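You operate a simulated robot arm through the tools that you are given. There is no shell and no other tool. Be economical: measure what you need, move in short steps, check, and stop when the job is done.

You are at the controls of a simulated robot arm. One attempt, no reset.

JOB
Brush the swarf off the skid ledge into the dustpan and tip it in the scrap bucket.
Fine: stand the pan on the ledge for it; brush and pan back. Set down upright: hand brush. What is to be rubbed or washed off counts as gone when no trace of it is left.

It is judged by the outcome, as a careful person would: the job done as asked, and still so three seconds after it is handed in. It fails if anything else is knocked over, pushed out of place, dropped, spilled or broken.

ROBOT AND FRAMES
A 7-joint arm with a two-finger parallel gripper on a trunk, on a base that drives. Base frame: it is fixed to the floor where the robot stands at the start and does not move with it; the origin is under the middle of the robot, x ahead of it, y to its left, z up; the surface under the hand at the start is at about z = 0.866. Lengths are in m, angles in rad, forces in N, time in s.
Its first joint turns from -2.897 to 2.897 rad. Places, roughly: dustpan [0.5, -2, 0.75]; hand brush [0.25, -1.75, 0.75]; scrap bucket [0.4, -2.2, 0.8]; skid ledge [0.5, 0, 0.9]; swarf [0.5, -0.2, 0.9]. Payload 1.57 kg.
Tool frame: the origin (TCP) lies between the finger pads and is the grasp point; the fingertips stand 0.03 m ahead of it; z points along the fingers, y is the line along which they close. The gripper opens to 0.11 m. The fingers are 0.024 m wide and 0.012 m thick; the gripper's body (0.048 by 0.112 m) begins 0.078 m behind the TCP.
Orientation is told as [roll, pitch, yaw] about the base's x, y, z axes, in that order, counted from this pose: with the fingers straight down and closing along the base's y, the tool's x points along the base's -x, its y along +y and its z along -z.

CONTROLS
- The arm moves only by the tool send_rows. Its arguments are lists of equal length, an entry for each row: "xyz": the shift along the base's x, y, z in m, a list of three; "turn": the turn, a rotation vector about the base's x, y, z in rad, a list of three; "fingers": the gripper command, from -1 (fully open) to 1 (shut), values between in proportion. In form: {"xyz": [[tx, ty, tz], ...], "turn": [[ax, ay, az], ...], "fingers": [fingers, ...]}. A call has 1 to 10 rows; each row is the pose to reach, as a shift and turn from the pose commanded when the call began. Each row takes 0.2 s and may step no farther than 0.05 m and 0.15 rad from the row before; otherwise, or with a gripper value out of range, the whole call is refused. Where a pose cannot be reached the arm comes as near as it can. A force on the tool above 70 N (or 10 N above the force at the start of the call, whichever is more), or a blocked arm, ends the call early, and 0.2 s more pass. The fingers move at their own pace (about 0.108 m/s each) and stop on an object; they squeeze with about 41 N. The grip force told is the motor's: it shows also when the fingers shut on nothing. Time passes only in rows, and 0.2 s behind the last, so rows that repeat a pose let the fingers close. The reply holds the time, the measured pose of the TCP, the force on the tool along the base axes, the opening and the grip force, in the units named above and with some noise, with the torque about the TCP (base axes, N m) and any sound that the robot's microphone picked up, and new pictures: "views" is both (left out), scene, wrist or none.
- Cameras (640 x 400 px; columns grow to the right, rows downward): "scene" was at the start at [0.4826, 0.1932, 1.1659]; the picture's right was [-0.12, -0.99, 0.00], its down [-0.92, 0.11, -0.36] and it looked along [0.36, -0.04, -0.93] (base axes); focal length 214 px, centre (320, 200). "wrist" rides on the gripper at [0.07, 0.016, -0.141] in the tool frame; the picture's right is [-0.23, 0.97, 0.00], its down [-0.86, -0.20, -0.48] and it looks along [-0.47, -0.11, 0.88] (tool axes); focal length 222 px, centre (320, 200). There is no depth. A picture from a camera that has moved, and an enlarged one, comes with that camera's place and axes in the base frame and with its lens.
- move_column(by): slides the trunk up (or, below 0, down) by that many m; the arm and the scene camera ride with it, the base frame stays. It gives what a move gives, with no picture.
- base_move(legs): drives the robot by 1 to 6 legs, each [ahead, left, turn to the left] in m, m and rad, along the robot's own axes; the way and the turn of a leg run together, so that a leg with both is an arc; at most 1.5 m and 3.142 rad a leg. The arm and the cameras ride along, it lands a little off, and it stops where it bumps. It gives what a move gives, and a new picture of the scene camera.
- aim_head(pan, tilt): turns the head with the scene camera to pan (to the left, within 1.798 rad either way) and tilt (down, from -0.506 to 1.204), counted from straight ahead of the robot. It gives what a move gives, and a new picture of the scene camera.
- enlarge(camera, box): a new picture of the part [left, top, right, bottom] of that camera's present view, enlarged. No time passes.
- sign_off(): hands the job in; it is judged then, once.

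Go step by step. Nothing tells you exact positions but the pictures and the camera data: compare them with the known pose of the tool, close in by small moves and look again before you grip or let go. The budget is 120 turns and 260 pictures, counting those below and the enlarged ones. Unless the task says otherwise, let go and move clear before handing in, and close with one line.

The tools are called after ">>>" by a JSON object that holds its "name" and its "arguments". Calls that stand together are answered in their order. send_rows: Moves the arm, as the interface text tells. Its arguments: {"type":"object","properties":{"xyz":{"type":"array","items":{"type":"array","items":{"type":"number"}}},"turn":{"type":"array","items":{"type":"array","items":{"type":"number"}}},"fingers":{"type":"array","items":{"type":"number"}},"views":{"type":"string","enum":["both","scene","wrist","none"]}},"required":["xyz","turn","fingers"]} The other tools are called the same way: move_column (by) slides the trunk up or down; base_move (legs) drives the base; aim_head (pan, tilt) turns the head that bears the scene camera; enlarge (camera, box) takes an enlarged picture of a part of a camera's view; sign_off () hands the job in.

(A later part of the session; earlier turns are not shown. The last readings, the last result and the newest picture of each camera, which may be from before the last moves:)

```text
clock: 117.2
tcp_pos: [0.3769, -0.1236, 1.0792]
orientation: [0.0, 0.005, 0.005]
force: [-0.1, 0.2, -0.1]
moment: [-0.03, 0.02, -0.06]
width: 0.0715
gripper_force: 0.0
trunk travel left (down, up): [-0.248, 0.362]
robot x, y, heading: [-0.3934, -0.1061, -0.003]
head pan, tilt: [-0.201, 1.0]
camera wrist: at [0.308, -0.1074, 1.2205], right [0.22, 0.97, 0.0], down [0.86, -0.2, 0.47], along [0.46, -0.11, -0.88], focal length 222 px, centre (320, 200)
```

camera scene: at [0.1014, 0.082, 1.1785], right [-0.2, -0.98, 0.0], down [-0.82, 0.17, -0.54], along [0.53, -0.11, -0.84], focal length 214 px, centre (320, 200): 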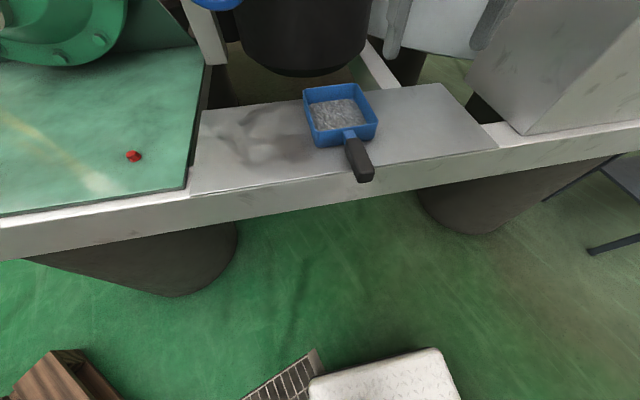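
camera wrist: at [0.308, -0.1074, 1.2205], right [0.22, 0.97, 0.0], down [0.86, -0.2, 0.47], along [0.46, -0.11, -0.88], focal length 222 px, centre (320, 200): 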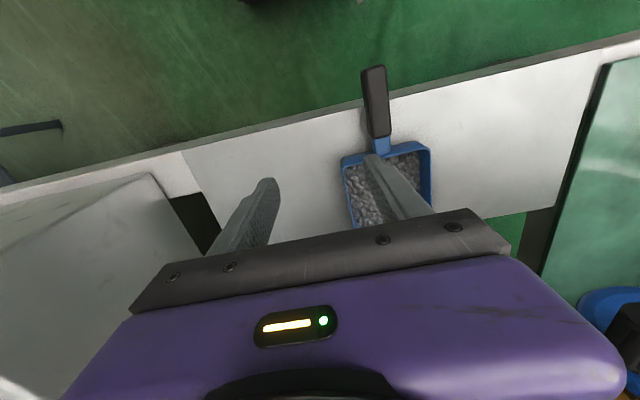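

Pan handle is where I left it. I go over it, lower, and grip nearer the pan body.

>>> {"name": "send_rows", "arguments": {"xyz": [[0.003, 0.045, 0], [0.003, 0.085, -0.02], [0.003, 0.085, -0.06], [0.003, 0.085, -0.105], [0.003, 0.085, -0.15], [0.003, 0.085, -0.176]], "turn": [[0, 0, 0], [0, 0, 0.01], [0, 0, 0.01], [0, 0, 0.01], [0, 0, 0.01], [0, 0, 0.01]], "fingers": [-0.3, -0.3, -0.3, -0.3, -0.3, -0.3]}}

```text
clock: 118.6
tcp_pos: [0.3813, -0.0396, 0.9041]
orientation: [0.0, 0.005, 0.015]
force: [-0.7, 0.4, 0.7]
moment: [0.0, -0.02, 0.01]
width: 0.0719
gripper_force: 0.1
trunk travel left (down, up): [-0.248, 0.362]
robot x, y, heading: [-0.3927, -0.104, 0.006]
head pan, tilt: [-0.201, 1.0]
camera scene: at [0.1012, 0.0821, 1.1786], right [-0.2, -0.98, 0.0], down [-0.82, 0.17, -0.54], along [0.53, -0.11, -0.84], focal length 214 px, centre (320, 200)
camera wrist: at [0.3117, -0.0242, 1.0446], right [0.21, 0.98, 0.0], down [0.86, -0.19, 0.47], along [0.46, -0.1, -0.88], focal length 222 px, centre (320, 200)
```

scene: 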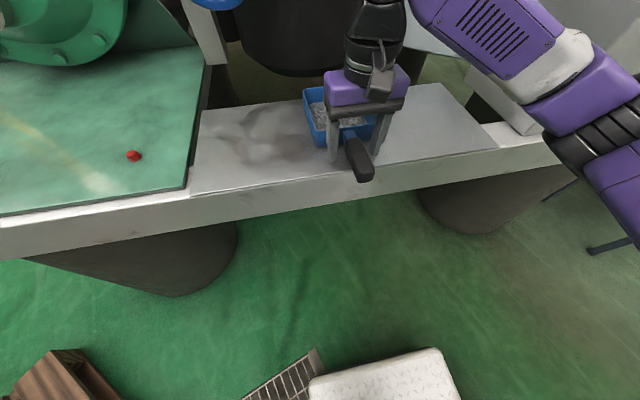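
wrist: 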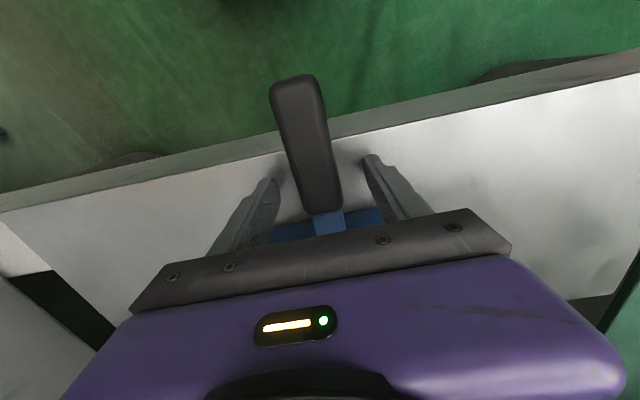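

Centred on the handle. I close and lift gently a little.

>>> {"name": "send_rows", "arguments": {"xyz": [[0, 0, -0.003], [0, 0, -0.003], [0, 0, -0.003], [0, 0, -0.003], [0, 0, 0.007], [0, 0, 0.02], [0, 0, 0.035], [0, 0, 0.05]], "turn": [[0, 0, 0], [0, 0, 0], [0, 0, 0], [0, 0, 0], [0, 0, 0], [0, 0, 0], [0, 0, 0], [0, 0, 0]], "fingers": [0.5, 1, 1, 1, 1, 1, 1, 1]}}

>>> {"name": "enlarge", "arguments": {"camera": "scene", "box": [270, 60, 440, 190]}}

```text
clock: 120.4
tcp_pos: [0.3794, -0.0396, 0.9523]
orientation: [0.001, 0.008, 0.015]
force: [-0.7, 0.0, -5.3]
moment: [-0.01, 0.4, -0.02]
width: 0.0299
gripper_force: 39.0
trunk travel left (down, up): [-0.248, 0.362]
robot x, y, heading: [-0.3945, -0.1053, -0.001]
head pan, tilt: [-0.201, 1.0]
camera scene: at [0.1016, 0.0821, 1.1783], right [-0.2, -0.98, 0.0], down [-0.82, 0.17, -0.54], along [0.53, -0.11, -0.84], focal length 214 px, centre (320, 200)
camera wrist: at [0.3113, -0.0237, 1.0945], right [0.21, 0.98, 0.0], down [0.86, -0.19, 0.47], along [0.46, -0.1, -0.88], focal length 222 px, centre (320, 200)
```

scene: 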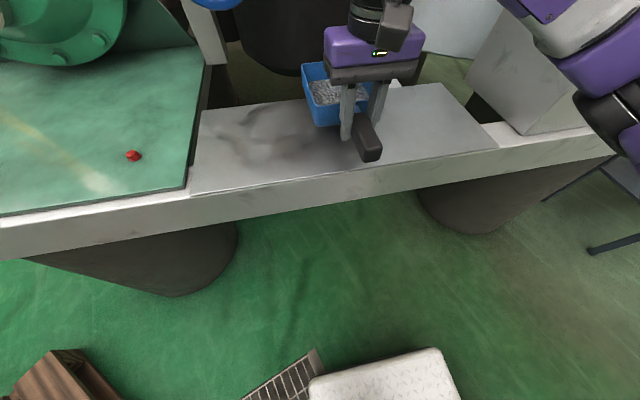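
wrist: 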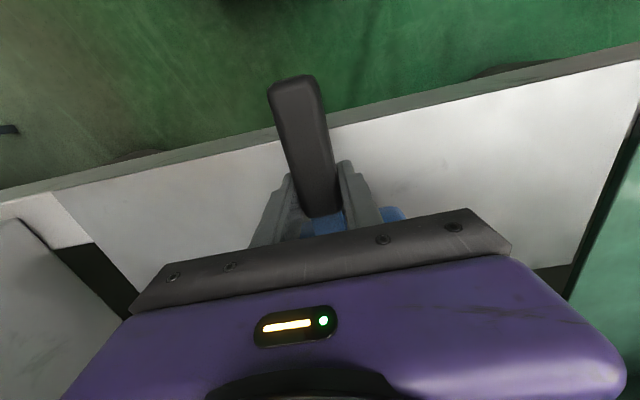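

```text
3.08 times, centred on (355, 125) of scene
camera zoom: at [0.1016, 0.0821, 1.1783], right [-0.2, -0.98, 0.0], down [-0.82, 0.17, -0.54], along [0.53, -0.11, -0.84], focal length 660 px, centre (212, 431)
```

zoom: 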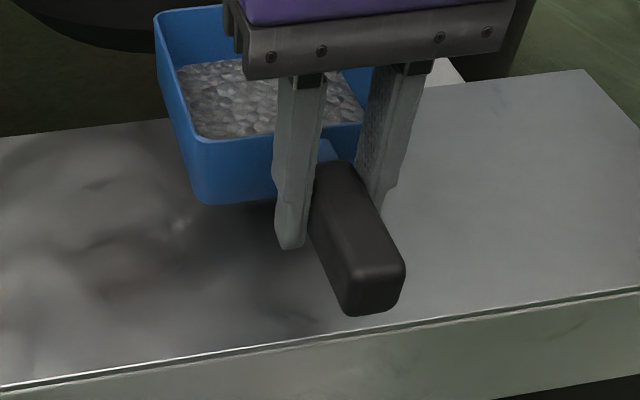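

Pan is level with its load. I back straight off at this height, then raise.

>>> {"name": "base_move", "arguments": {"legs": [[-0.23, 0, 0]]}}

>>> {"name": "send_rows", "arguments": {"xyz": [[0, 0, 0.04], [0, 0, 0.08], [0, 0, 0.12], [0, 0, 0.16], [0, 0, 0.19]], "turn": [[0, 0, 0], [0, 0, 0], [0, 0, 0], [0, 0, 0], [0, 0, 0]], "fingers": [1, 1, 1, 1, 1], "views": "scene"}}

```text
clock: 122.1
tcp_pos: [0.147, -0.0377, 0.9525]
orientation: [0.0, 0.006, 0.016]
force: [-0.4, -0.1, -3.9]
moment: [-0.03, 0.37, -0.04]
width: 0.0299
gripper_force: 39.1
trunk travel left (down, up): [-0.248, 0.362]
robot x, y, heading: [-0.626, -0.1038, 0.007]
head pan, tilt: [-0.201, 1.0]
camera scene: at [-0.1325, 0.0829, 1.1784], right [-0.2, -0.98, 0.0], down [-0.83, 0.16, -0.54], along [0.53, -0.11, -0.84], focal length 214 px, centre (320, 200)
```

scene: 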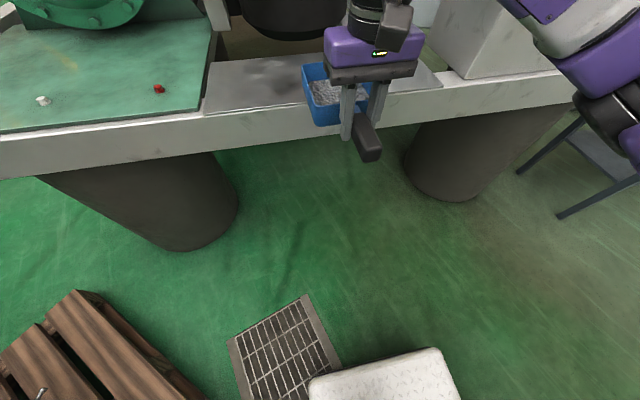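

```text
clock: 123.3
tcp_pos: [0.1464, -0.0382, 1.1449]
orientation: [0.0, 0.007, 0.017]
force: [0.5, 0.2, -4.8]
moment: [0.01, 0.41, -0.01]
width: 0.0299
gripper_force: 38.9
trunk travel left (down, up): [-0.248, 0.362]
robot x, y, heading: [-0.6267, -0.1095, 0.005]
head pan, tilt: [-0.201, 1.0]
camera scene: at [-0.1323, 0.0829, 1.1782], right [-0.2, -0.98, 0.0], down [-0.83, 0.16, -0.54], along [0.53, -0.11, -0.84], focal length 214 px, centre (320, 200)
```

scene: 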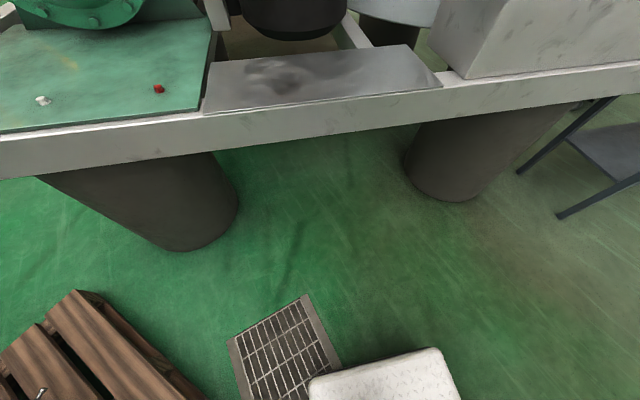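

Now right to the table, stopping a bit short of the bucket.

>>> {"name": "base_move", "arguments": {"legs": [[-0.04, 0, 0], [0, -1.0, 0], [0, -0.65, 0]]}}

>>> {"name": "aim_head", "arguments": {"pan": -0.7, "tilt": 0.6}}

```text
clock: 125.8
tcp_pos: [0.1052, -0.2274, 1.143]
orientation: [0.0, 0.008, 0.021]
force: [0.2, -1.0, -4.3]
moment: [-0.01, 0.37, 0.03]
width: 0.0297
gripper_force: 38.8
trunk travel left (down, up): [-0.248, 0.362]
robot x, y, heading: [-0.6685, -0.2954, 0.006]
head pan, tilt: [-0.201, 1.0]
stopped in leg 2: the robot was blocked; the commanded pose is now the measured one
camera scene: at [-0.1722, -0.1079, 1.1784], right [-0.19, -0.98, 0.0], down [-0.83, 0.16, -0.54], along [0.53, -0.1, -0.84], focal length 214 px, centre (320, 200)
```

scene: 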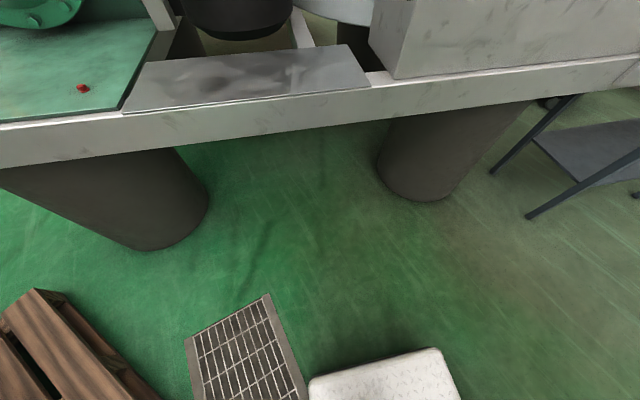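

```text
clock: 126.7
tcp_pos: [0.106, -0.2266, 1.1418]
orientation: [0.001, 0.006, 0.021]
force: [-0.1, -0.3, -5.6]
moment: [0.01, 0.37, -0.01]
width: 0.0298
gripper_force: 39.3
trunk travel left (down, up): [-0.248, 0.362]
robot x, y, heading: [-0.6661, -0.3011, 0.006]
head pan, tilt: [-0.7, 0.6]
camera scene: at [-0.1725, -0.1509, 1.2103], right [-0.64, -0.77, 0.0], down [-0.44, 0.36, -0.82], along [0.63, -0.53, -0.57], focal length 214 px, centre (320, 200)
```

scene: 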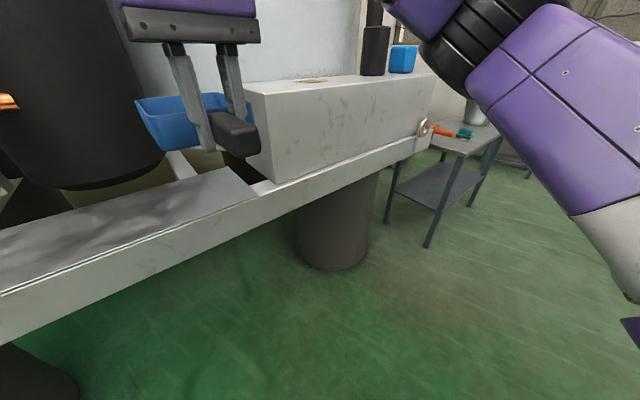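

Something behind blocked the base. I raise the pan for clearance, go ahead 0.05 m and then right.

>>> {"name": "send_rows", "arguments": {"xyz": [[0, 0, 0.03], [0, 0, 0.06], [0, 0, 0.08]], "turn": [[0, 0, 0], [0, 0, 0], [0, 0, 0]], "fingers": [1, 1, 1], "views": "none"}}

>>> {"name": "base_move", "arguments": {"legs": [[0.06, 0, 0], [0, -0.8, 0], [0, -0.65, 0]]}}

```text
clock: 127.5
tcp_pos: [0.1099, -0.2321, 1.2044]
orientation: [0.031, 0.033, 0.02]
force: [-0.2, -0.1, -4.2]
moment: [-0.03, 0.41, 0.02]
width: 0.0297
gripper_force: 39.5
out of reach, approached as far as the arm can: row 3
trunk travel left (down, up): [-0.248, 0.362]
robot x, y, heading: [-0.6648, -0.2962, 0.002]
head pan, tilt: [-0.7, 0.6]
```

```text
clock: 135.6
tcp_pos: [0.1857, -1.6768, 1.2036]
orientation: [0.03, 0.037, 0.022]
force: [-0.5, 0.0, -4.6]
moment: [-0.01, 0.35, 0.01]
width: 0.0298
gripper_force: 39.9
trunk travel left (down, up): [-0.248, 0.362]
robot x, y, heading: [-0.5915, -1.7473, 0.011]
head pan, tilt: [-0.7, 0.6]
camera scene: at [-0.0963, -1.5976, 1.2104], right [-0.64, -0.77, 0.0], down [-0.44, 0.36, -0.82], along [0.64, -0.53, -0.57], focal length 214 px, centre (320, 200)
```

scene: 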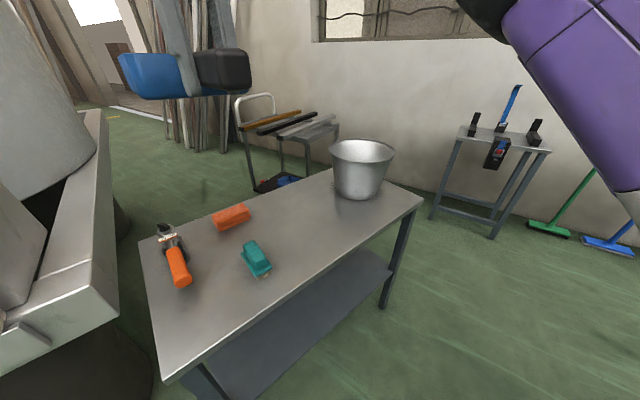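

Bucket: centre ≈(0.386, −2.197), rim z≈0.91, radius ≈0.12. I come ahead, re-level the pan and lower a little.

>>> {"name": "base_move", "arguments": {"legs": [[0.15, 0, 0]]}}

>>> {"name": "send_rows", "arguments": {"xyz": [[0, -0.02, -0.03], [0, -0.05, -0.06], [0, -0.09, -0.08], [0, -0.135, -0.09], [0, -0.18, -0.09], [-0.02, -0.22, -0.09], [-0.035, -0.26, -0.09], [-0.05, -0.3, -0.09]], "turn": [[-0.015, -0.015, -0.02], [-0.03, -0.03, -0.03], [-0.03, -0.03, -0.03], [-0.03, -0.03, -0.03], [-0.03, -0.03, -0.03], [-0.03, -0.03, -0.03], [-0.03, -0.03, -0.03], [-0.03, -0.03, -0.03]], "fingers": [1, 1, 1, 1, 1, 1, 1, 1], "views": "scene"}}

```text
clock: 136.9
tcp_pos: [0.3383, -1.6736, 1.2012]
orientation: [0.032, 0.042, 0.027]
force: [0.4, 1.4, -4.9]
moment: [-0.01, 0.39, 0.03]
width: 0.0298
gripper_force: 39.7
trunk travel left (down, up): [-0.248, 0.362]
robot x, y, heading: [-0.4372, -1.7406, 0.008]
head pan, tilt: [-0.7, 0.6]
camera scene: at [0.0545, -1.5948, 1.2104], right [-0.64, -0.77, 0.0], down [-0.44, 0.36, -0.82], along [0.64, -0.52, -0.57], focal length 214 px, centre (320, 200)
```

scene: 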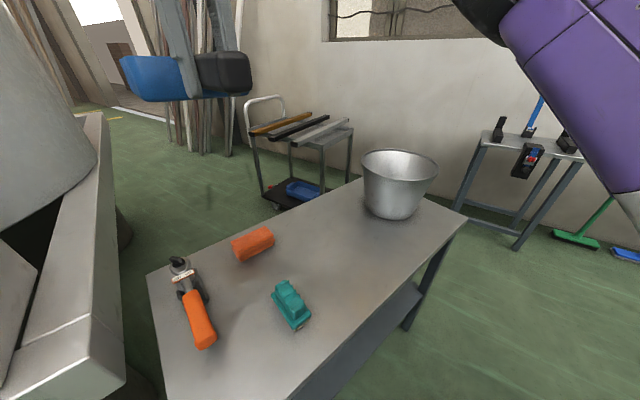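

```text
clock: 138.8
tcp_pos: [0.2841, -1.9722, 1.1105]
orientation: [0.002, 0.014, -0.005]
force: [-0.1, 0.8, -4.4]
moment: [-0.03, 0.42, 0.0]
width: 0.0301
gripper_force: 39.4
trunk travel left (down, up): [-0.248, 0.362]
robot x, y, heading: [-0.4376, -1.7424, 0.012]
head pan, tilt: [-0.7, 0.6]
camera scene: at [0.0546, -1.5944, 1.2103], right [-0.64, -0.77, 0.0], down [-0.44, 0.36, -0.82], along [0.64, -0.52, -0.57], focal length 214 px, centre (320, 200)
```

scene: 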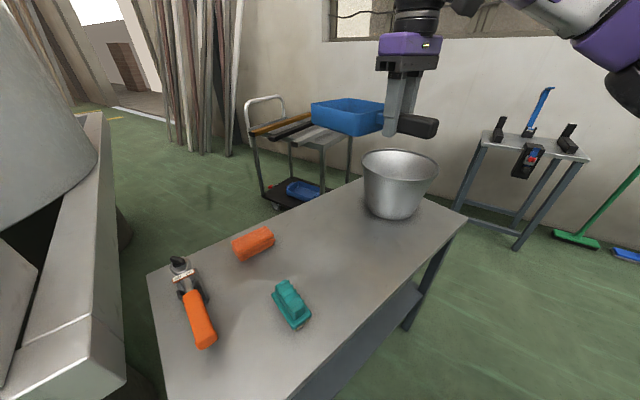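

Bucket position confirmed. I move the pan over it, still level.

>>> {"name": "send_rows", "arguments": {"xyz": [[0, -0.045, 0], [0, -0.09, 0], [-0.003, -0.135, 0], [-0.006, -0.18, -0.01], [-0.008, -0.222, -0.02]], "turn": [[0, 0, 0], [0, 0, 0], [0, 0, 0], [0, 0, 0], [0, 0, 0]], "fingers": [1, 1, 1, 1, 1], "views": "both"}}

>>> {"name": "enlarge", "arguments": {"camera": "scene", "box": [310, 60, 520, 230]}}

```text
clock: 139.9
tcp_pos: [0.2801, -2.1982, 1.0914]
orientation: [0.0, 0.012, -0.004]
force: [-0.7, 1.8, -3.9]
moment: [-0.01, 0.38, 0.02]
width: 0.0299
gripper_force: 39.2
trunk travel left (down, up): [-0.248, 0.362]
robot x, y, heading: [-0.4382, -1.7451, 0.012]
head pan, tilt: [-0.7, 0.6]
camera scene: at [0.0543, -1.5947, 1.2104], right [-0.64, -0.77, 0.0], down [-0.44, 0.36, -0.83], along [0.64, -0.52, -0.56], focal length 214 px, centre (320, 200)
camera wrist: at [0.2123, -2.1823, 1.2326], right [0.23, 0.97, 0.0], down [0.86, -0.2, 0.47], along [0.45, -0.11, -0.88], focal length 222 px, centre (320, 200)
```

scene: 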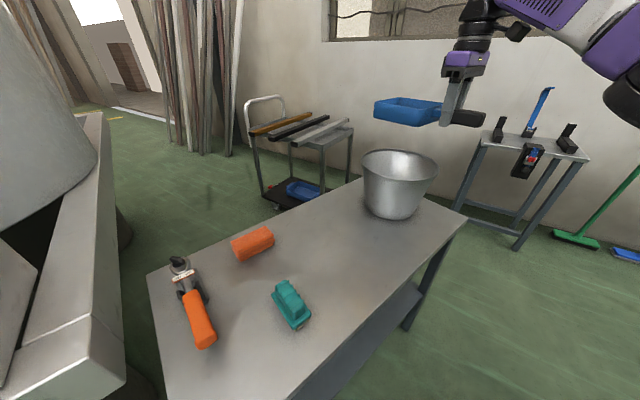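
wrist: 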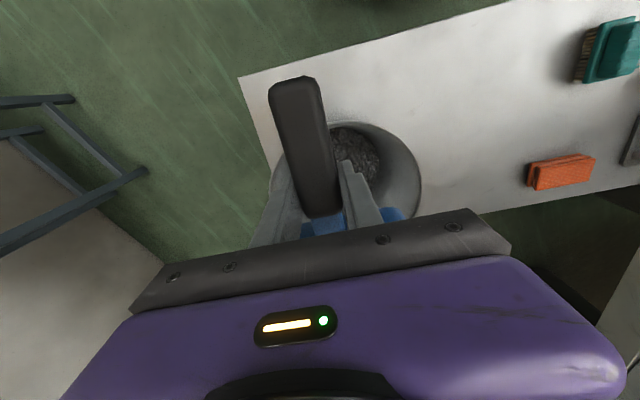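

```text
2.35 times, centred on (415, 145) of scene
camera zoom: at [0.0543, -1.5947, 1.2104], right [-0.64, -0.77, 0.0], down [-0.44, 0.36, -0.83], along [0.64, -0.52, -0.56], focal length 505 px, centre (96, 329)
```

zoom: 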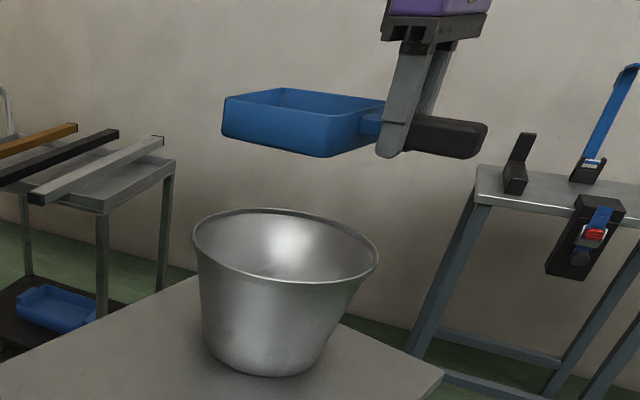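

Pan is centred over the bucket. I begin rolling it (pour side toward +y, hand swinging to +y), lowering slightly.

>>> {"name": "send_rows", "arguments": {"xyz": [[0, -0.004, -0.01], [0, -0.008, -0.02], [0, -0.012, -0.03], [0, -0.016, -0.04]], "turn": [[-0.13, 0, 0], [-0.26, 0, 0], [-0.39, 0, 0], [-0.52, 0, 0]], "fingers": [1, 1, 1, 1], "views": "scene"}}

>>> {"name": "enlarge", "arguments": {"camera": "scene", "box": [310, 60, 520, 230]}}

```text
clock: 140.9
tcp_pos: [0.2803, -2.2136, 1.0503]
orientation: [-0.518, 0.007, -0.011]
force: [-0.7, 0.3, -5.3]
moment: [0.04, 0.4, -0.01]
width: 0.0299
gripper_force: 39.1
trunk travel left (down, up): [-0.248, 0.362]
robot x, y, heading: [-0.4382, -1.7446, 0.014]
head pan, tilt: [-0.7, 0.6]
camera scene: at [0.0543, -1.5951, 1.2105], right [-0.64, -0.77, 0.0], down [-0.44, 0.36, -0.83], along [0.64, -0.52, -0.56], focal length 214 px, centre (320, 200)
```

scene: 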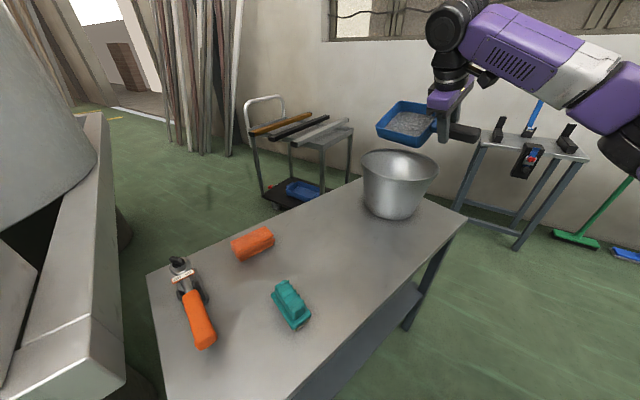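

```text
2.35 times, centred on (415, 145) of scene
camera zoom: at [0.0543, -1.5951, 1.2105], right [-0.64, -0.77, 0.0], down [-0.44, 0.36, -0.83], along [0.64, -0.52, -0.56], focal length 505 px, centre (96, 329)
```

zoom: 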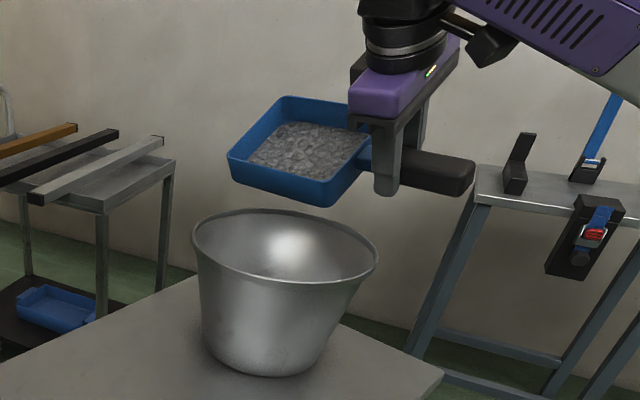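

Still loaded at 30°. I keep rolling at this height.

>>> {"name": "send_rows", "arguments": {"xyz": [[0, 0, 0], [0, 0, 0], [0, 0, 0], [0, 0, 0], [0, 0, 0], [0, 0, 0], [0, 0, 0]], "turn": [[-0.14, 0, 0], [-0.28, 0, 0], [-0.42, 0, 0], [-0.56, 0, 0], [-0.7, 0, 0], [-0.84, 0, 0], [-0.98, 0, 0]], "fingers": [1, 1, 1, 1, 1, 1, 1], "views": "scene"}}

>>> {"name": "enlarge", "arguments": {"camera": "scene", "box": [310, 60, 520, 230]}}

```text
clock: 142.6
tcp_pos: [0.2801, -2.2134, 1.0492]
orientation: [-1.497, -0.003, -0.012]
force: [0.1, 0.5, -4.5]
moment: [0.09, 0.42, 0.0]
width: 0.0298
gripper_force: 39.5
trunk travel left (down, up): [-0.248, 0.362]
robot x, y, heading: [-0.4412, -1.7441, 0.009]
head pan, tilt: [-0.7, 0.6]
camera scene: at [0.0543, -1.5951, 1.2104], right [-0.64, -0.77, 0.0], down [-0.44, 0.36, -0.82], along [0.64, -0.52, -0.57], focal length 214 px, centre (320, 200)
```

scene: 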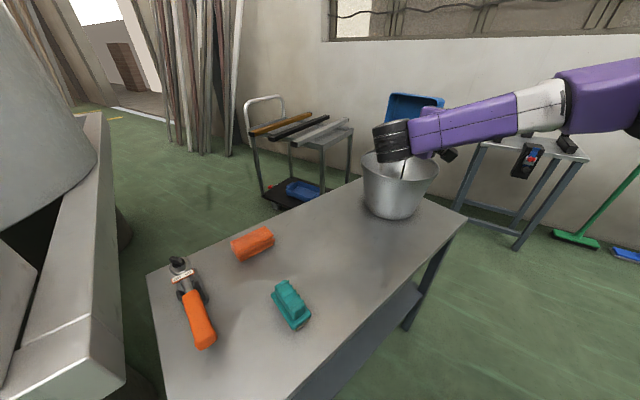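

```text
2.35 times, centred on (415, 145) of scene
camera zoom: at [0.0543, -1.5951, 1.2104], right [-0.64, -0.77, 0.0], down [-0.44, 0.36, -0.82], along [0.64, -0.52, -0.57], focal length 505 px, centre (96, 329)
```

zoom: 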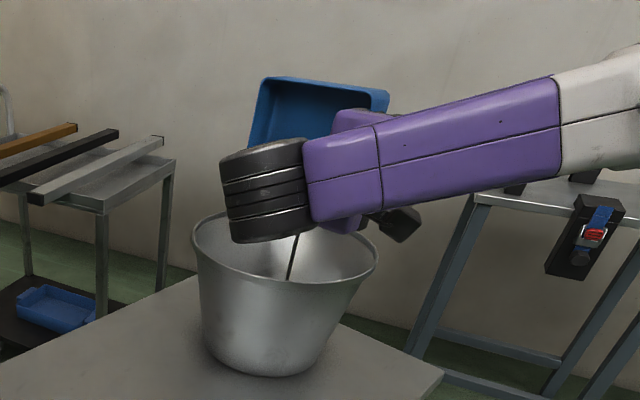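

The swarf is pouring in a stream into the bucket. I tilt a bit more and wait for it to empty.

>>> {"name": "send_rows", "arguments": {"xyz": [[0, 0, 0.01], [0, 0, 0.02], [0, 0, 0.02], [0, 0, 0.02], [0, 0, 0.02], [0, 0, 0.02], [0, 0, 0.02]], "turn": [[-0.12, 0, 0], [-0.25, 0, 0], [-0.25, 0, 0], [-0.25, 0, 0], [-0.25, 0, 0], [-0.25, 0, 0], [-0.25, 0, 0]], "fingers": [1, 1, 1, 1, 1, 1, 1]}}

>>> {"name": "enlarge", "arguments": {"camera": "scene", "box": [310, 60, 520, 230]}}

```text
clock: 144.2
tcp_pos: [0.2822, -2.2093, 1.0562]
orientation: [-1.722, 0.004, -0.006]
force: [0.6, 0.2, -5.1]
moment: [0.1, 0.34, -0.01]
width: 0.03
gripper_force: 39.3
trunk travel left (down, up): [-0.248, 0.362]
robot x, y, heading: [-0.4368, -1.7421, 0.008]
head pan, tilt: [-0.7, 0.6]
camera scene: at [0.0544, -1.595, 1.2104], right [-0.64, -0.77, 0.0], down [-0.44, 0.36, -0.82], along [0.64, -0.52, -0.57], focal length 214 px, centre (320, 200)
camera wrist: at [0.2127, -2.0717, 1.0177], right [0.22, -0.15, -0.96], down [0.86, 0.5, 0.12], along [0.46, -0.85, 0.24], focal length 222 px, centre (320, 200)
```

scene: 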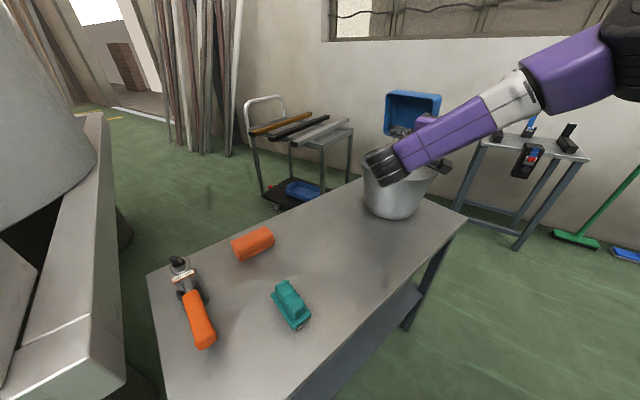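
wrist: 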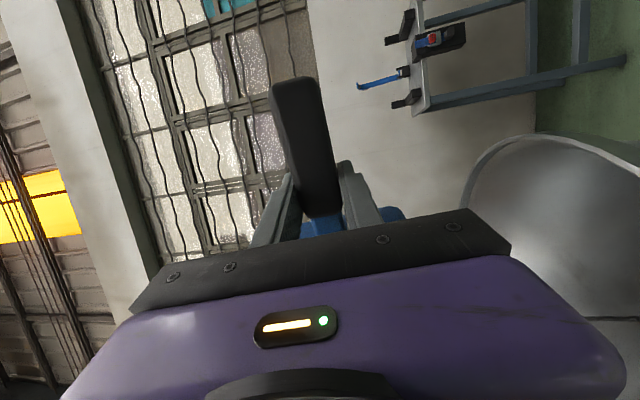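

```text
2.35 times, centred on (415, 145) of scene
camera zoom: at [0.0544, -1.595, 1.2104], right [-0.64, -0.77, 0.0], down [-0.44, 0.36, -0.82], along [0.64, -0.52, -0.57], focal length 505 px, centre (96, 329)
```

zoom: 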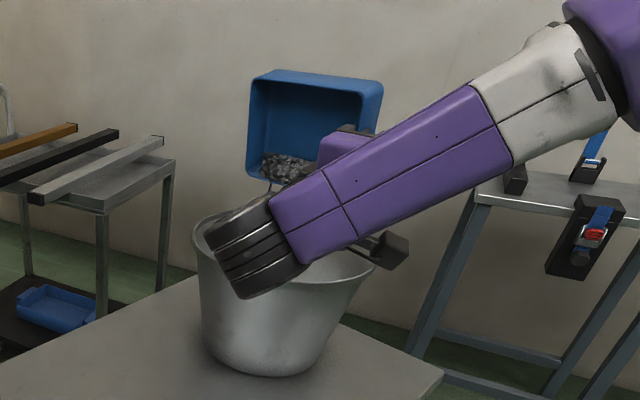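

Most has fallen; a little remains along the wall. I roll further, raising slightly, and wait.

>>> {"name": "send_rows", "arguments": {"xyz": [[0, 0, 0.01], [0, 0, 0.02], [0, 0, 0.03], [0, 0, 0.03], [0, 0, 0.03], [0, 0, 0.03], [0, 0, 0.03]], "turn": [[-0.12, 0, 0], [-0.24, 0, 0], [-0.36, 0, 0], [-0.36, 0, 0], [-0.36, 0, 0], [-0.36, 0, 0], [-0.36, 0, 0]], "fingers": [1, 1, 1, 1, 1, 1, 1], "views": "scene"}}

>>> {"name": "enlarge", "arguments": {"camera": "scene", "box": [310, 60, 520, 230]}}

```text
clock: 145.8
tcp_pos: [0.2953, -2.2503, 1.1147]
orientation: [-2.096, -0.004, -0.008]
force: [0.1, -0.1, -4.3]
moment: [0.09, 0.32, 0.0]
width: 0.0298
gripper_force: 39.4
out of reach, approached as far as the arm can: row 2, 3, 4, 5, 6, 7
trunk travel left (down, up): [-0.248, 0.362]
robot x, y, heading: [-0.4388, -1.7449, 0.012]
head pan, tilt: [-0.7, 0.6]
camera scene: at [0.0544, -1.595, 1.2104], right [-0.64, -0.77, 0.0], down [-0.44, 0.36, -0.82], along [0.64, -0.52, -0.57], focal length 214 px, centre (320, 200)
```

scene: 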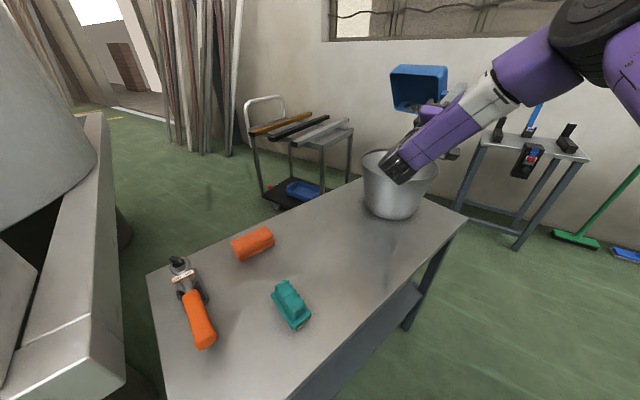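

```text
2.35 times, centred on (415, 145) of scene
camera zoom: at [0.0544, -1.595, 1.2104], right [-0.64, -0.77, 0.0], down [-0.44, 0.36, -0.82], along [0.64, -0.52, -0.57], focal length 505 px, centre (96, 329)
```

zoom: 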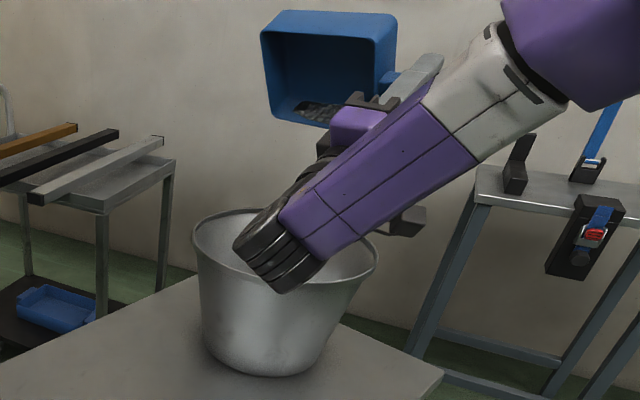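

The arm hit its reach and drifted; I bring it back to centre over the bucket at a slightly smaller tilt and wait.

>>> {"name": "send_rows", "arguments": {"xyz": [[0, 0.01, -0.01], [0, 0.015, -0.03], [0, 0.015, -0.03], [0, 0.015, -0.03], [0, 0.015, -0.03]], "turn": [[0.1, 0, 0], [0.2, 0, 0], [0.2, 0, 0], [0.2, 0, 0], [0.2, 0, 0]], "fingers": [1, 1, 1, 1, 1], "views": "scene"}}

>>> {"name": "enlarge", "arguments": {"camera": "scene", "box": [350, 60, 480, 160]}}

```text
clock: 146.9
tcp_pos: [0.2964, -2.2353, 1.0905]
orientation: [-1.907, -0.009, -0.009]
force: [0.0, 0.6, -3.8]
moment: [0.1, 0.24, -0.01]
width: 0.0295
gripper_force: 39.7
trunk travel left (down, up): [-0.248, 0.362]
robot x, y, heading: [-0.4366, -1.7433, 0.016]
head pan, tilt: [-0.7, 0.6]
camera scene: at [0.0544, -1.595, 1.2104], right [-0.64, -0.77, 0.0], down [-0.44, 0.36, -0.82], along [0.64, -0.52, -0.57], focal length 214 px, centre (320, 200)
```

scene: 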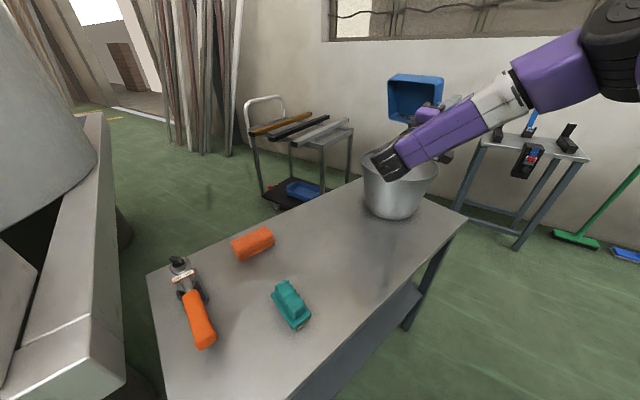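

```text
4.00 times, centred on (415, 110) of scene
camera zoom: at [0.0544, -1.595, 1.2104], right [-0.64, -0.77, 0.0], down [-0.44, 0.36, -0.82], along [0.64, -0.52, -0.57], focal length 858 px, centre (-60, 560)
```

zoom: 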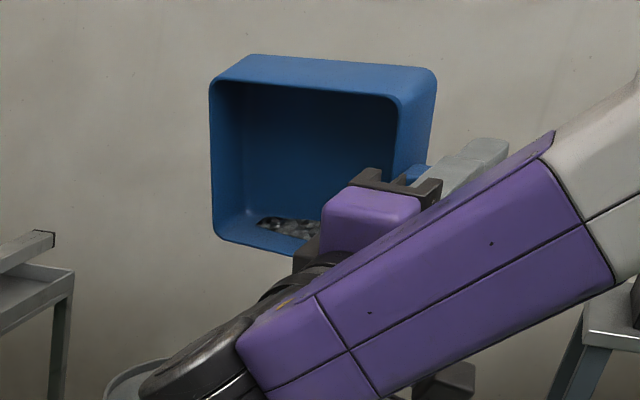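

Nearly empty; I centre better and wait with a slight rocking.

>>> {"name": "send_rows", "arguments": {"xyz": [[-0.008, 0.015, 0], [-0.015, 0.03, -0.005], [-0.015, 0.03, -0.005], [-0.015, 0.03, -0.005], [-0.015, 0.03, -0.005], [-0.015, 0.03, -0.005], [-0.015, 0.03, -0.005], [-0.015, 0.03, -0.005], [-0.015, 0.03, -0.005], [-0.015, 0.03, -0.005]], "turn": [[0, 0, 0], [0.08, 0, 0], [0, 0, 0], [0.08, 0, 0], [0, 0, 0], [0.08, 0, 0], [0, 0, 0], [0, 0, 0], [0, 0, 0], [0, 0, 0]], "fingers": [1, 1, 1, 1, 1, 1, 1, 1, 1, 1], "views": "scene"}}

>>> {"name": "enlarge", "arguments": {"camera": "scene", "box": [350, 60, 480, 160]}}

```text
clock: 149.2
tcp_pos: [0.2854, -2.2118, 1.0568]
orientation: [-1.873, 0.013, -0.011]
force: [0.2, 0.2, -3.3]
moment: [0.09, 0.33, -0.04]
width: 0.0297
gripper_force: 39.2
out of reach, approached as far as the arm can: row 3, 5, 7, 8, 9, 10
trunk travel left (down, up): [-0.248, 0.362]
robot x, y, heading: [-0.4371, -1.7447, 0.011]
head pan, tilt: [-0.7, 0.6]
camera scene: at [0.0544, -1.5949, 1.2104], right [-0.64, -0.77, 0.0], down [-0.44, 0.36, -0.82], along [0.64, -0.52, -0.57], focal length 214 px, centre (320, 200)
```

scene: 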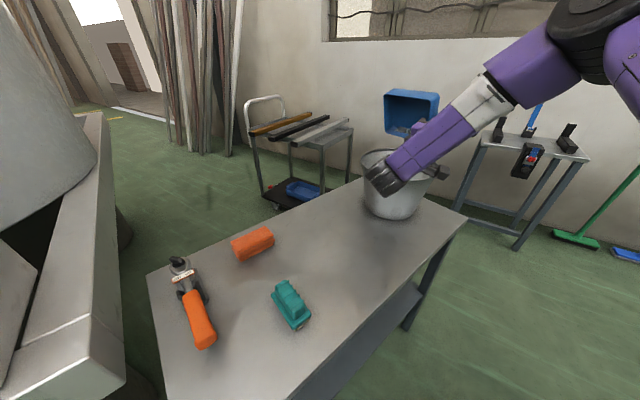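

```text
4.00 times, centred on (415, 110) of scene
camera zoom: at [0.0544, -1.5949, 1.2104], right [-0.64, -0.77, 0.0], down [-0.44, 0.36, -0.82], along [0.64, -0.52, -0.57], focal length 858 px, centre (-60, 560)
```

zoom: 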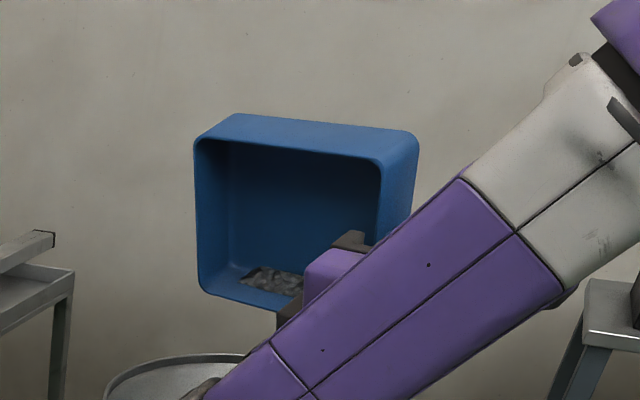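

A little grit stays at this angle and the arm can't roll further here. I bring the pan level again, to tip it with the hand pointing forward-up instead, which allows a steeper tilt.

>>> {"name": "send_rows", "arguments": {"xyz": [[0, 0, 0.01], [0, 0, 0.02], [0, 0, 0.03], [0, 0, 0.03], [0, 0, 0.03], [0, 0, 0.03], [0, 0, 0.03], [0, 0, 0.03], [0, 0, 0.03], [0, 0, 0.03]], "turn": [[0.14, 0, 0], [0.28, 0, 0], [0.42, 0, 0], [0.56, 0, 0], [0.7, 0, 0], [0.84, 0, 0], [0.98, 0, 0], [1.12, 0, 0], [1.26, 0, 0], [1.4, 0, 0]], "fingers": [1, 1, 1, 1, 1, 1, 1, 1, 1, 1], "views": "scene"}}

```text
clock: 149.9
tcp_pos: [0.3651, -2.1282, 1.0871]
orientation: [-1.546, 0.015, 0.169]
force: [-0.9, -0.3, -3.6]
moment: [0.03, 0.28, 0.01]
width: 0.0298
gripper_force: 39.2
trunk travel left (down, up): [-0.248, 0.362]
robot x, y, heading: [-0.4405, -1.7446, 0.014]
head pan, tilt: [-0.7, 0.6]
stopped in row 3: the arm was blocked; the commanded pose is now the measured one
camera scene: at [0.0545, -1.595, 1.2104], right [-0.64, -0.77, 0.0], down [-0.44, 0.36, -0.82], along [0.64, -0.52, -0.57], focal length 214 px, centre (320, 200)
```

scene: 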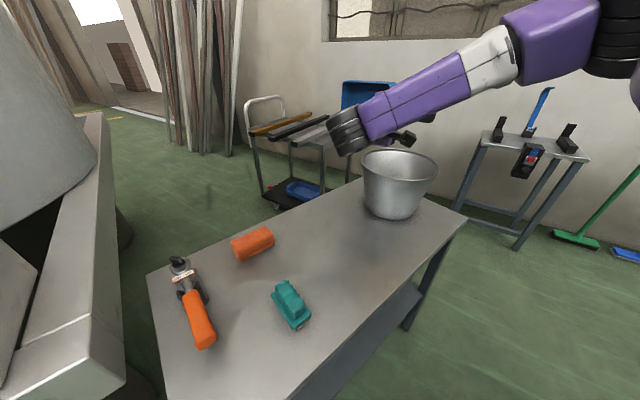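

The arm swung a bit through an awkward posture; I move back over the bucket while levelling the pan.

>>> {"name": "send_rows", "arguments": {"xyz": [[-0.02, -0.02, 0.005], [-0.04, -0.04, 0.01], [-0.06, -0.055, 0.015], [-0.08, -0.07, 0.02], [-0.08, -0.07, 0.02], [-0.08, -0.07, 0.02], [-0.08, -0.07, 0.02], [-0.08, -0.07, 0.02]], "turn": [[0.1, 0, 0], [0.2, 0, 0], [0.3, 0, 0], [0.4, 0, 0], [0.53, 0, 0], [0.66, 0, 0], [0.79, 0, 0], [0.92, 0, 0]], "fingers": [1, 1, 1, 1, 1, 1, 1, 1], "views": "scene"}}

>>> {"name": "enlarge", "arguments": {"camera": "scene", "box": [320, 70, 520, 230]}}

```text
clock: 151.7
tcp_pos: [0.2868, -2.1962, 1.1094]
orientation: [-0.635, -0.128, 0.115]
force: [-0.1, 0.5, -4.5]
moment: [0.01, 0.29, 0.03]
width: 0.0298
gripper_force: 39.5
trunk travel left (down, up): [-0.248, 0.362]
robot x, y, heading: [-0.4371, -1.7435, 0.008]
head pan, tilt: [-0.7, 0.6]
camera scene: at [0.0544, -1.5948, 1.2104], right [-0.64, -0.77, 0.0], down [-0.44, 0.36, -0.82], along [0.64, -0.52, -0.57], focal length 214 px, centre (320, 200)
```

scene: 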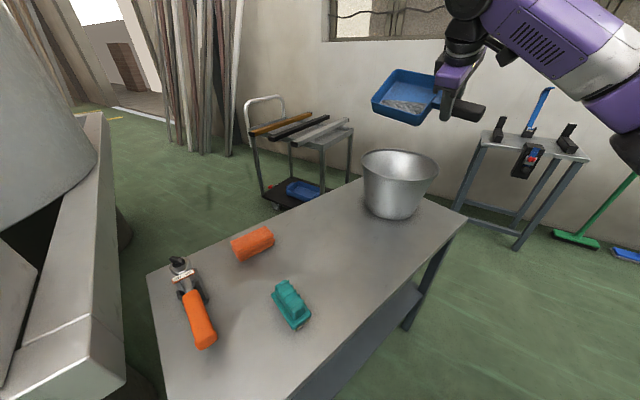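

```text
2.50 times, centred on (420, 150) of scene
camera zoom: at [0.0544, -1.5948, 1.2104], right [-0.64, -0.77, 0.0], down [-0.44, 0.36, -0.82], along [0.64, -0.52, -0.57], focal length 536 px, centre (70, 325)
```

zoom: 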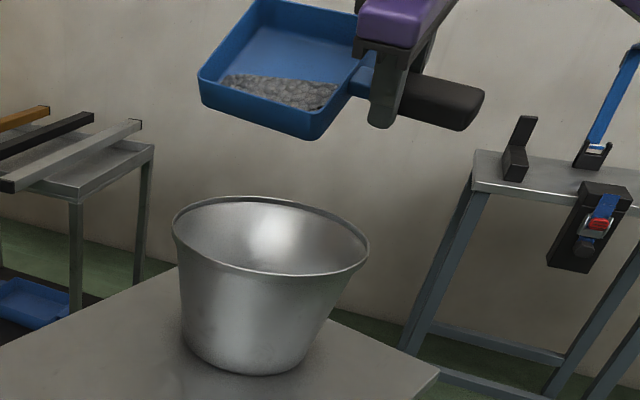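

About a quarter remains. I level the pan fully.

>>> {"name": "send_rows", "arguments": {"xyz": [[0, 0, 0.005], [0, 0, 0.01], [0, 0, 0.015], [0, 0, 0.02], [0, 0, 0.02]], "turn": [[0.13, 0.026, -0.02], [0.26, 0.05, -0.04], [0.39, 0.08, -0.06], [0.52, 0.105, -0.08], [0.635, 0.128, -0.1]], "fingers": [1, 1, 1, 1, 1], "views": "none"}}

```text
clock: 152.9
tcp_pos: [0.285, -2.198, 1.1239]
orientation: [0.012, -0.018, -0.04]
force: [-0.3, -0.5, -3.3]
moment: [-0.04, 0.31, -0.02]
width: 0.03
gripper_force: 38.7
trunk travel left (down, up): [-0.248, 0.362]
robot x, y, heading: [-0.4383, -1.7463, 0.013]
head pan, tilt: [-0.7, 0.6]
```

Now I yaw the tool by about +90° in the air so the pan's front points to +y.

>>> {"name": "send_rows", "arguments": {"xyz": [[0, 0, 0], [0, 0.02, 0], [0, 0.04, 0], [0, 0.06, 0], [0, 0.08, 0], [0, 0.1, 0], [0, 0.12, 0], [0, 0.14, 0], [0, 0.16, 0], [0, 0.18, 0]], "turn": [[-0.006, 0.01, 0.14], [-0.012, 0.018, 0.285], [-0.012, 0.018, 0.43], [-0.012, 0.018, 0.575], [-0.012, 0.018, 0.72], [-0.012, 0.018, 0.865], [-0.012, 0.018, 1.01], [-0.012, 0.018, 1.155], [-0.012, 0.018, 1.3], [-0.012, 0.018, 1.445]], "fingers": [1, 1, 1, 1, 1, 1, 1, 1, 1, 1], "views": "scene"}}

```text
clock: 155.1
tcp_pos: [0.2852, -2.019, 1.1231]
orientation: [0.01, -0.016, 1.405]
force: [-0.1, -0.1, -3.5]
moment: [-0.29, 0.06, -0.03]
width: 0.0298
gripper_force: 39.3
trunk travel left (down, up): [-0.248, 0.362]
robot x, y, heading: [-0.4391, -1.7435, 0.006]
head pan, tilt: [-0.7, 0.6]
camera scene: at [0.0544, -1.595, 1.2104], right [-0.64, -0.77, 0.0], down [-0.44, 0.36, -0.82], along [0.64, -0.52, -0.57], focal length 214 px, centre (320, 200)
```

scene: 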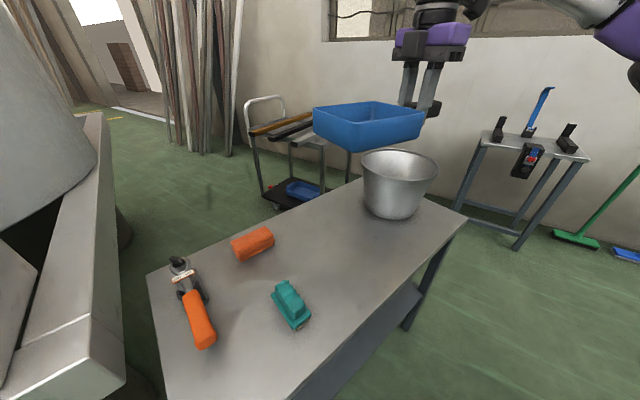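

Yaw works. I drive right to stand before the bucket.

>>> {"name": "base_move", "arguments": {"legs": [[0, -0.5, 0]]}}

>>> {"name": "aim_head", "arguments": {"pan": -0.1, "tilt": 0.7}}

```text
clock: 158.0
tcp_pos: [0.2932, -2.5161, 1.1214]
orientation: [0.012, -0.013, 1.411]
force: [-1.1, -0.1, -3.7]
moment: [-0.32, 0.04, 0.01]
width: 0.0297
gripper_force: 39.1
trunk travel left (down, up): [-0.248, 0.362]
robot x, y, heading: [-0.4352, -2.2449, 0.008]
head pan, tilt: [-0.7, 0.6]
camera scene: at [0.0604, -2.0933, 1.2104], right [-0.63, -0.77, 0.0], down [-0.44, 0.36, -0.82], along [0.64, -0.52, -0.57], focal length 214 px, centre (320, 200)
```

scene: 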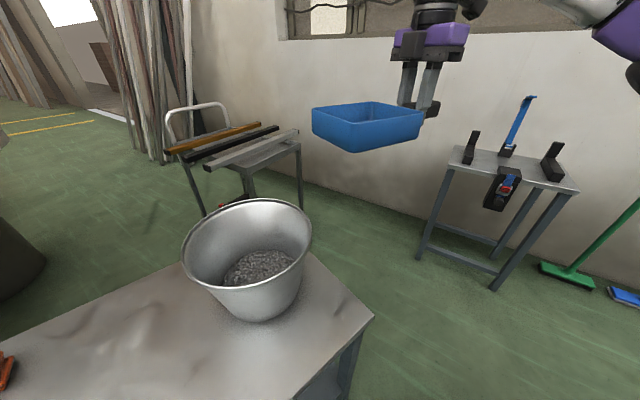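

```text
clock: 159.0
tcp_pos: [0.2919, -2.5164, 1.1226]
orientation: [0.013, -0.016, 1.41]
force: [0.0, -0.6, -3.6]
moment: [-0.29, 0.07, 0.0]
width: 0.0299
gripper_force: 39.3
trunk travel left (down, up): [-0.248, 0.362]
robot x, y, heading: [-0.4347, -2.2439, 0.014]
head pan, tilt: [-0.099, 0.7]
camera scene: at [0.0767, -2.0446, 1.2018], right [-0.09, -1.0, 0.0], down [-0.64, 0.06, -0.76], along [0.76, -0.07, -0.64], focal length 214 px, centre (320, 200)
```

scene: 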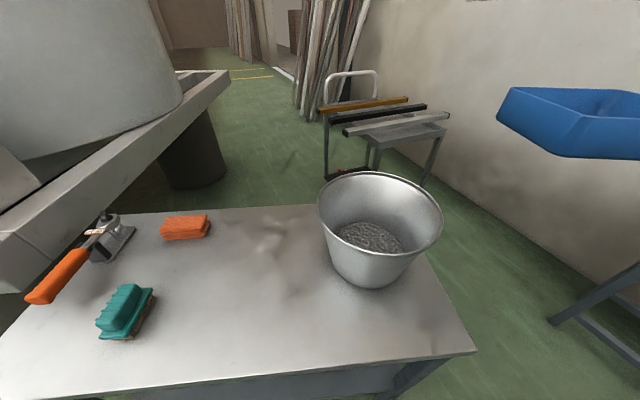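

The bucket holds the first load and the table is clean. I bring the pan over the bucket in the new orientation.

>>> {"name": "send_rows", "arguments": {"xyz": [[0.02, 0.04, 0], [0.04, 0.08, 0], [0.06, 0.12, 0], [0.08, 0.16, 0], [0.1, 0.2, 0], [0.108, 0.206, 0]], "turn": [[0, 0, 0.05], [0, 0, 0.1], [0, 0, 0.15], [0, 0, 0.16], [0, 0, 0.16], [0, 0, 0.16]], "fingers": [1, 1, 1, 1, 1, 1], "views": "scene"}}

```text
clock: 160.4
tcp_pos: [0.4011, -2.309, 1.123]
orientation: [0.012, -0.015, 1.572]
force: [-0.2, -0.4, -3.2]
moment: [-0.28, -0.05, -0.01]
width: 0.0296
gripper_force: 39.4
trunk travel left (down, up): [-0.248, 0.362]
robot x, y, heading: [-0.4357, -2.2451, 0.015]
head pan, tilt: [-0.099, 0.7]
camera scene: at [0.0766, -2.0446, 1.2018], right [-0.09, -1.0, 0.0], down [-0.64, 0.06, -0.76], along [0.76, -0.07, -0.64], focal length 214 px, centre (320, 200)
```

scene: 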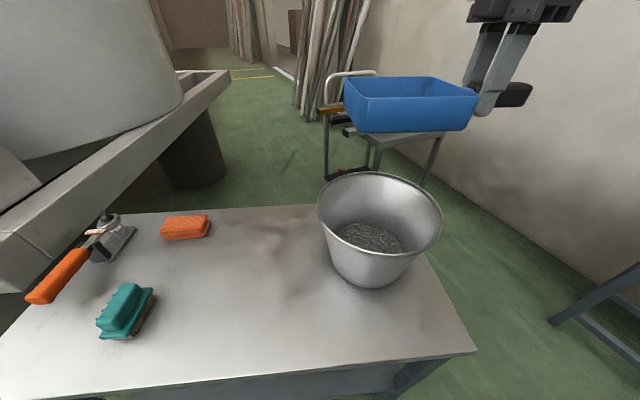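

Now tilt about y (fingers swinging forward) in two stages.

>>> {"name": "send_rows", "arguments": {"xyz": [[0, 0, 0], [0, 0, 0], [0, 0, 0], [0, 0, 0], [0, 0, 0], [0, 0, 0], [0, 0, 0], [0, 0, 0], [0, 0, 0], [0, 0, 0]], "turn": [[0, -0.14, 0], [0, -0.28, 0], [0, -0.42, 0], [0, -0.56, 0], [0, -0.7, 0], [0, -0.84, 0], [0, -0.98, 0], [0, -1.12, 0], [0, -1.26, 0], [0, -1.4, 0]], "fingers": [1, 1, 1, 1, 1, 1, 1, 1, 1, 1], "views": "scene"}}

```text
clock: 162.6
tcp_pos: [0.4004, -2.3093, 1.1237]
orientation: [-1.391, -0.001, 1.584]
force: [-0.3, 0.0, -3.4]
moment: [-0.32, 0.1, -0.01]
width: 0.0298
gripper_force: 39.0
trunk travel left (down, up): [-0.248, 0.362]
robot x, y, heading: [-0.4349, -2.2439, 0.016]
head pan, tilt: [-0.099, 0.7]
camera scene: at [0.0766, -2.0446, 1.2019], right [-0.09, -1.0, 0.0], down [-0.64, 0.06, -0.76], along [0.76, -0.07, -0.64], focal length 214 px, centre (320, 200)
```

scene: 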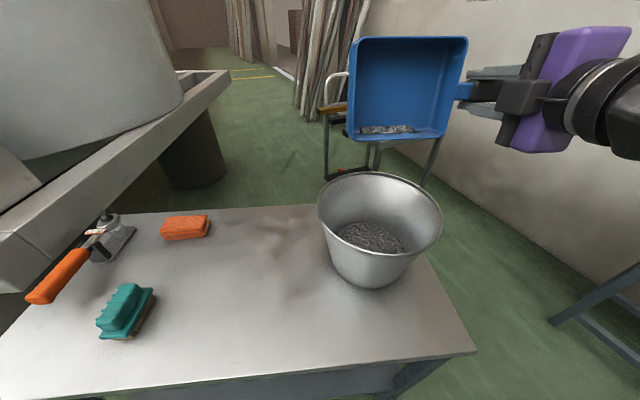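

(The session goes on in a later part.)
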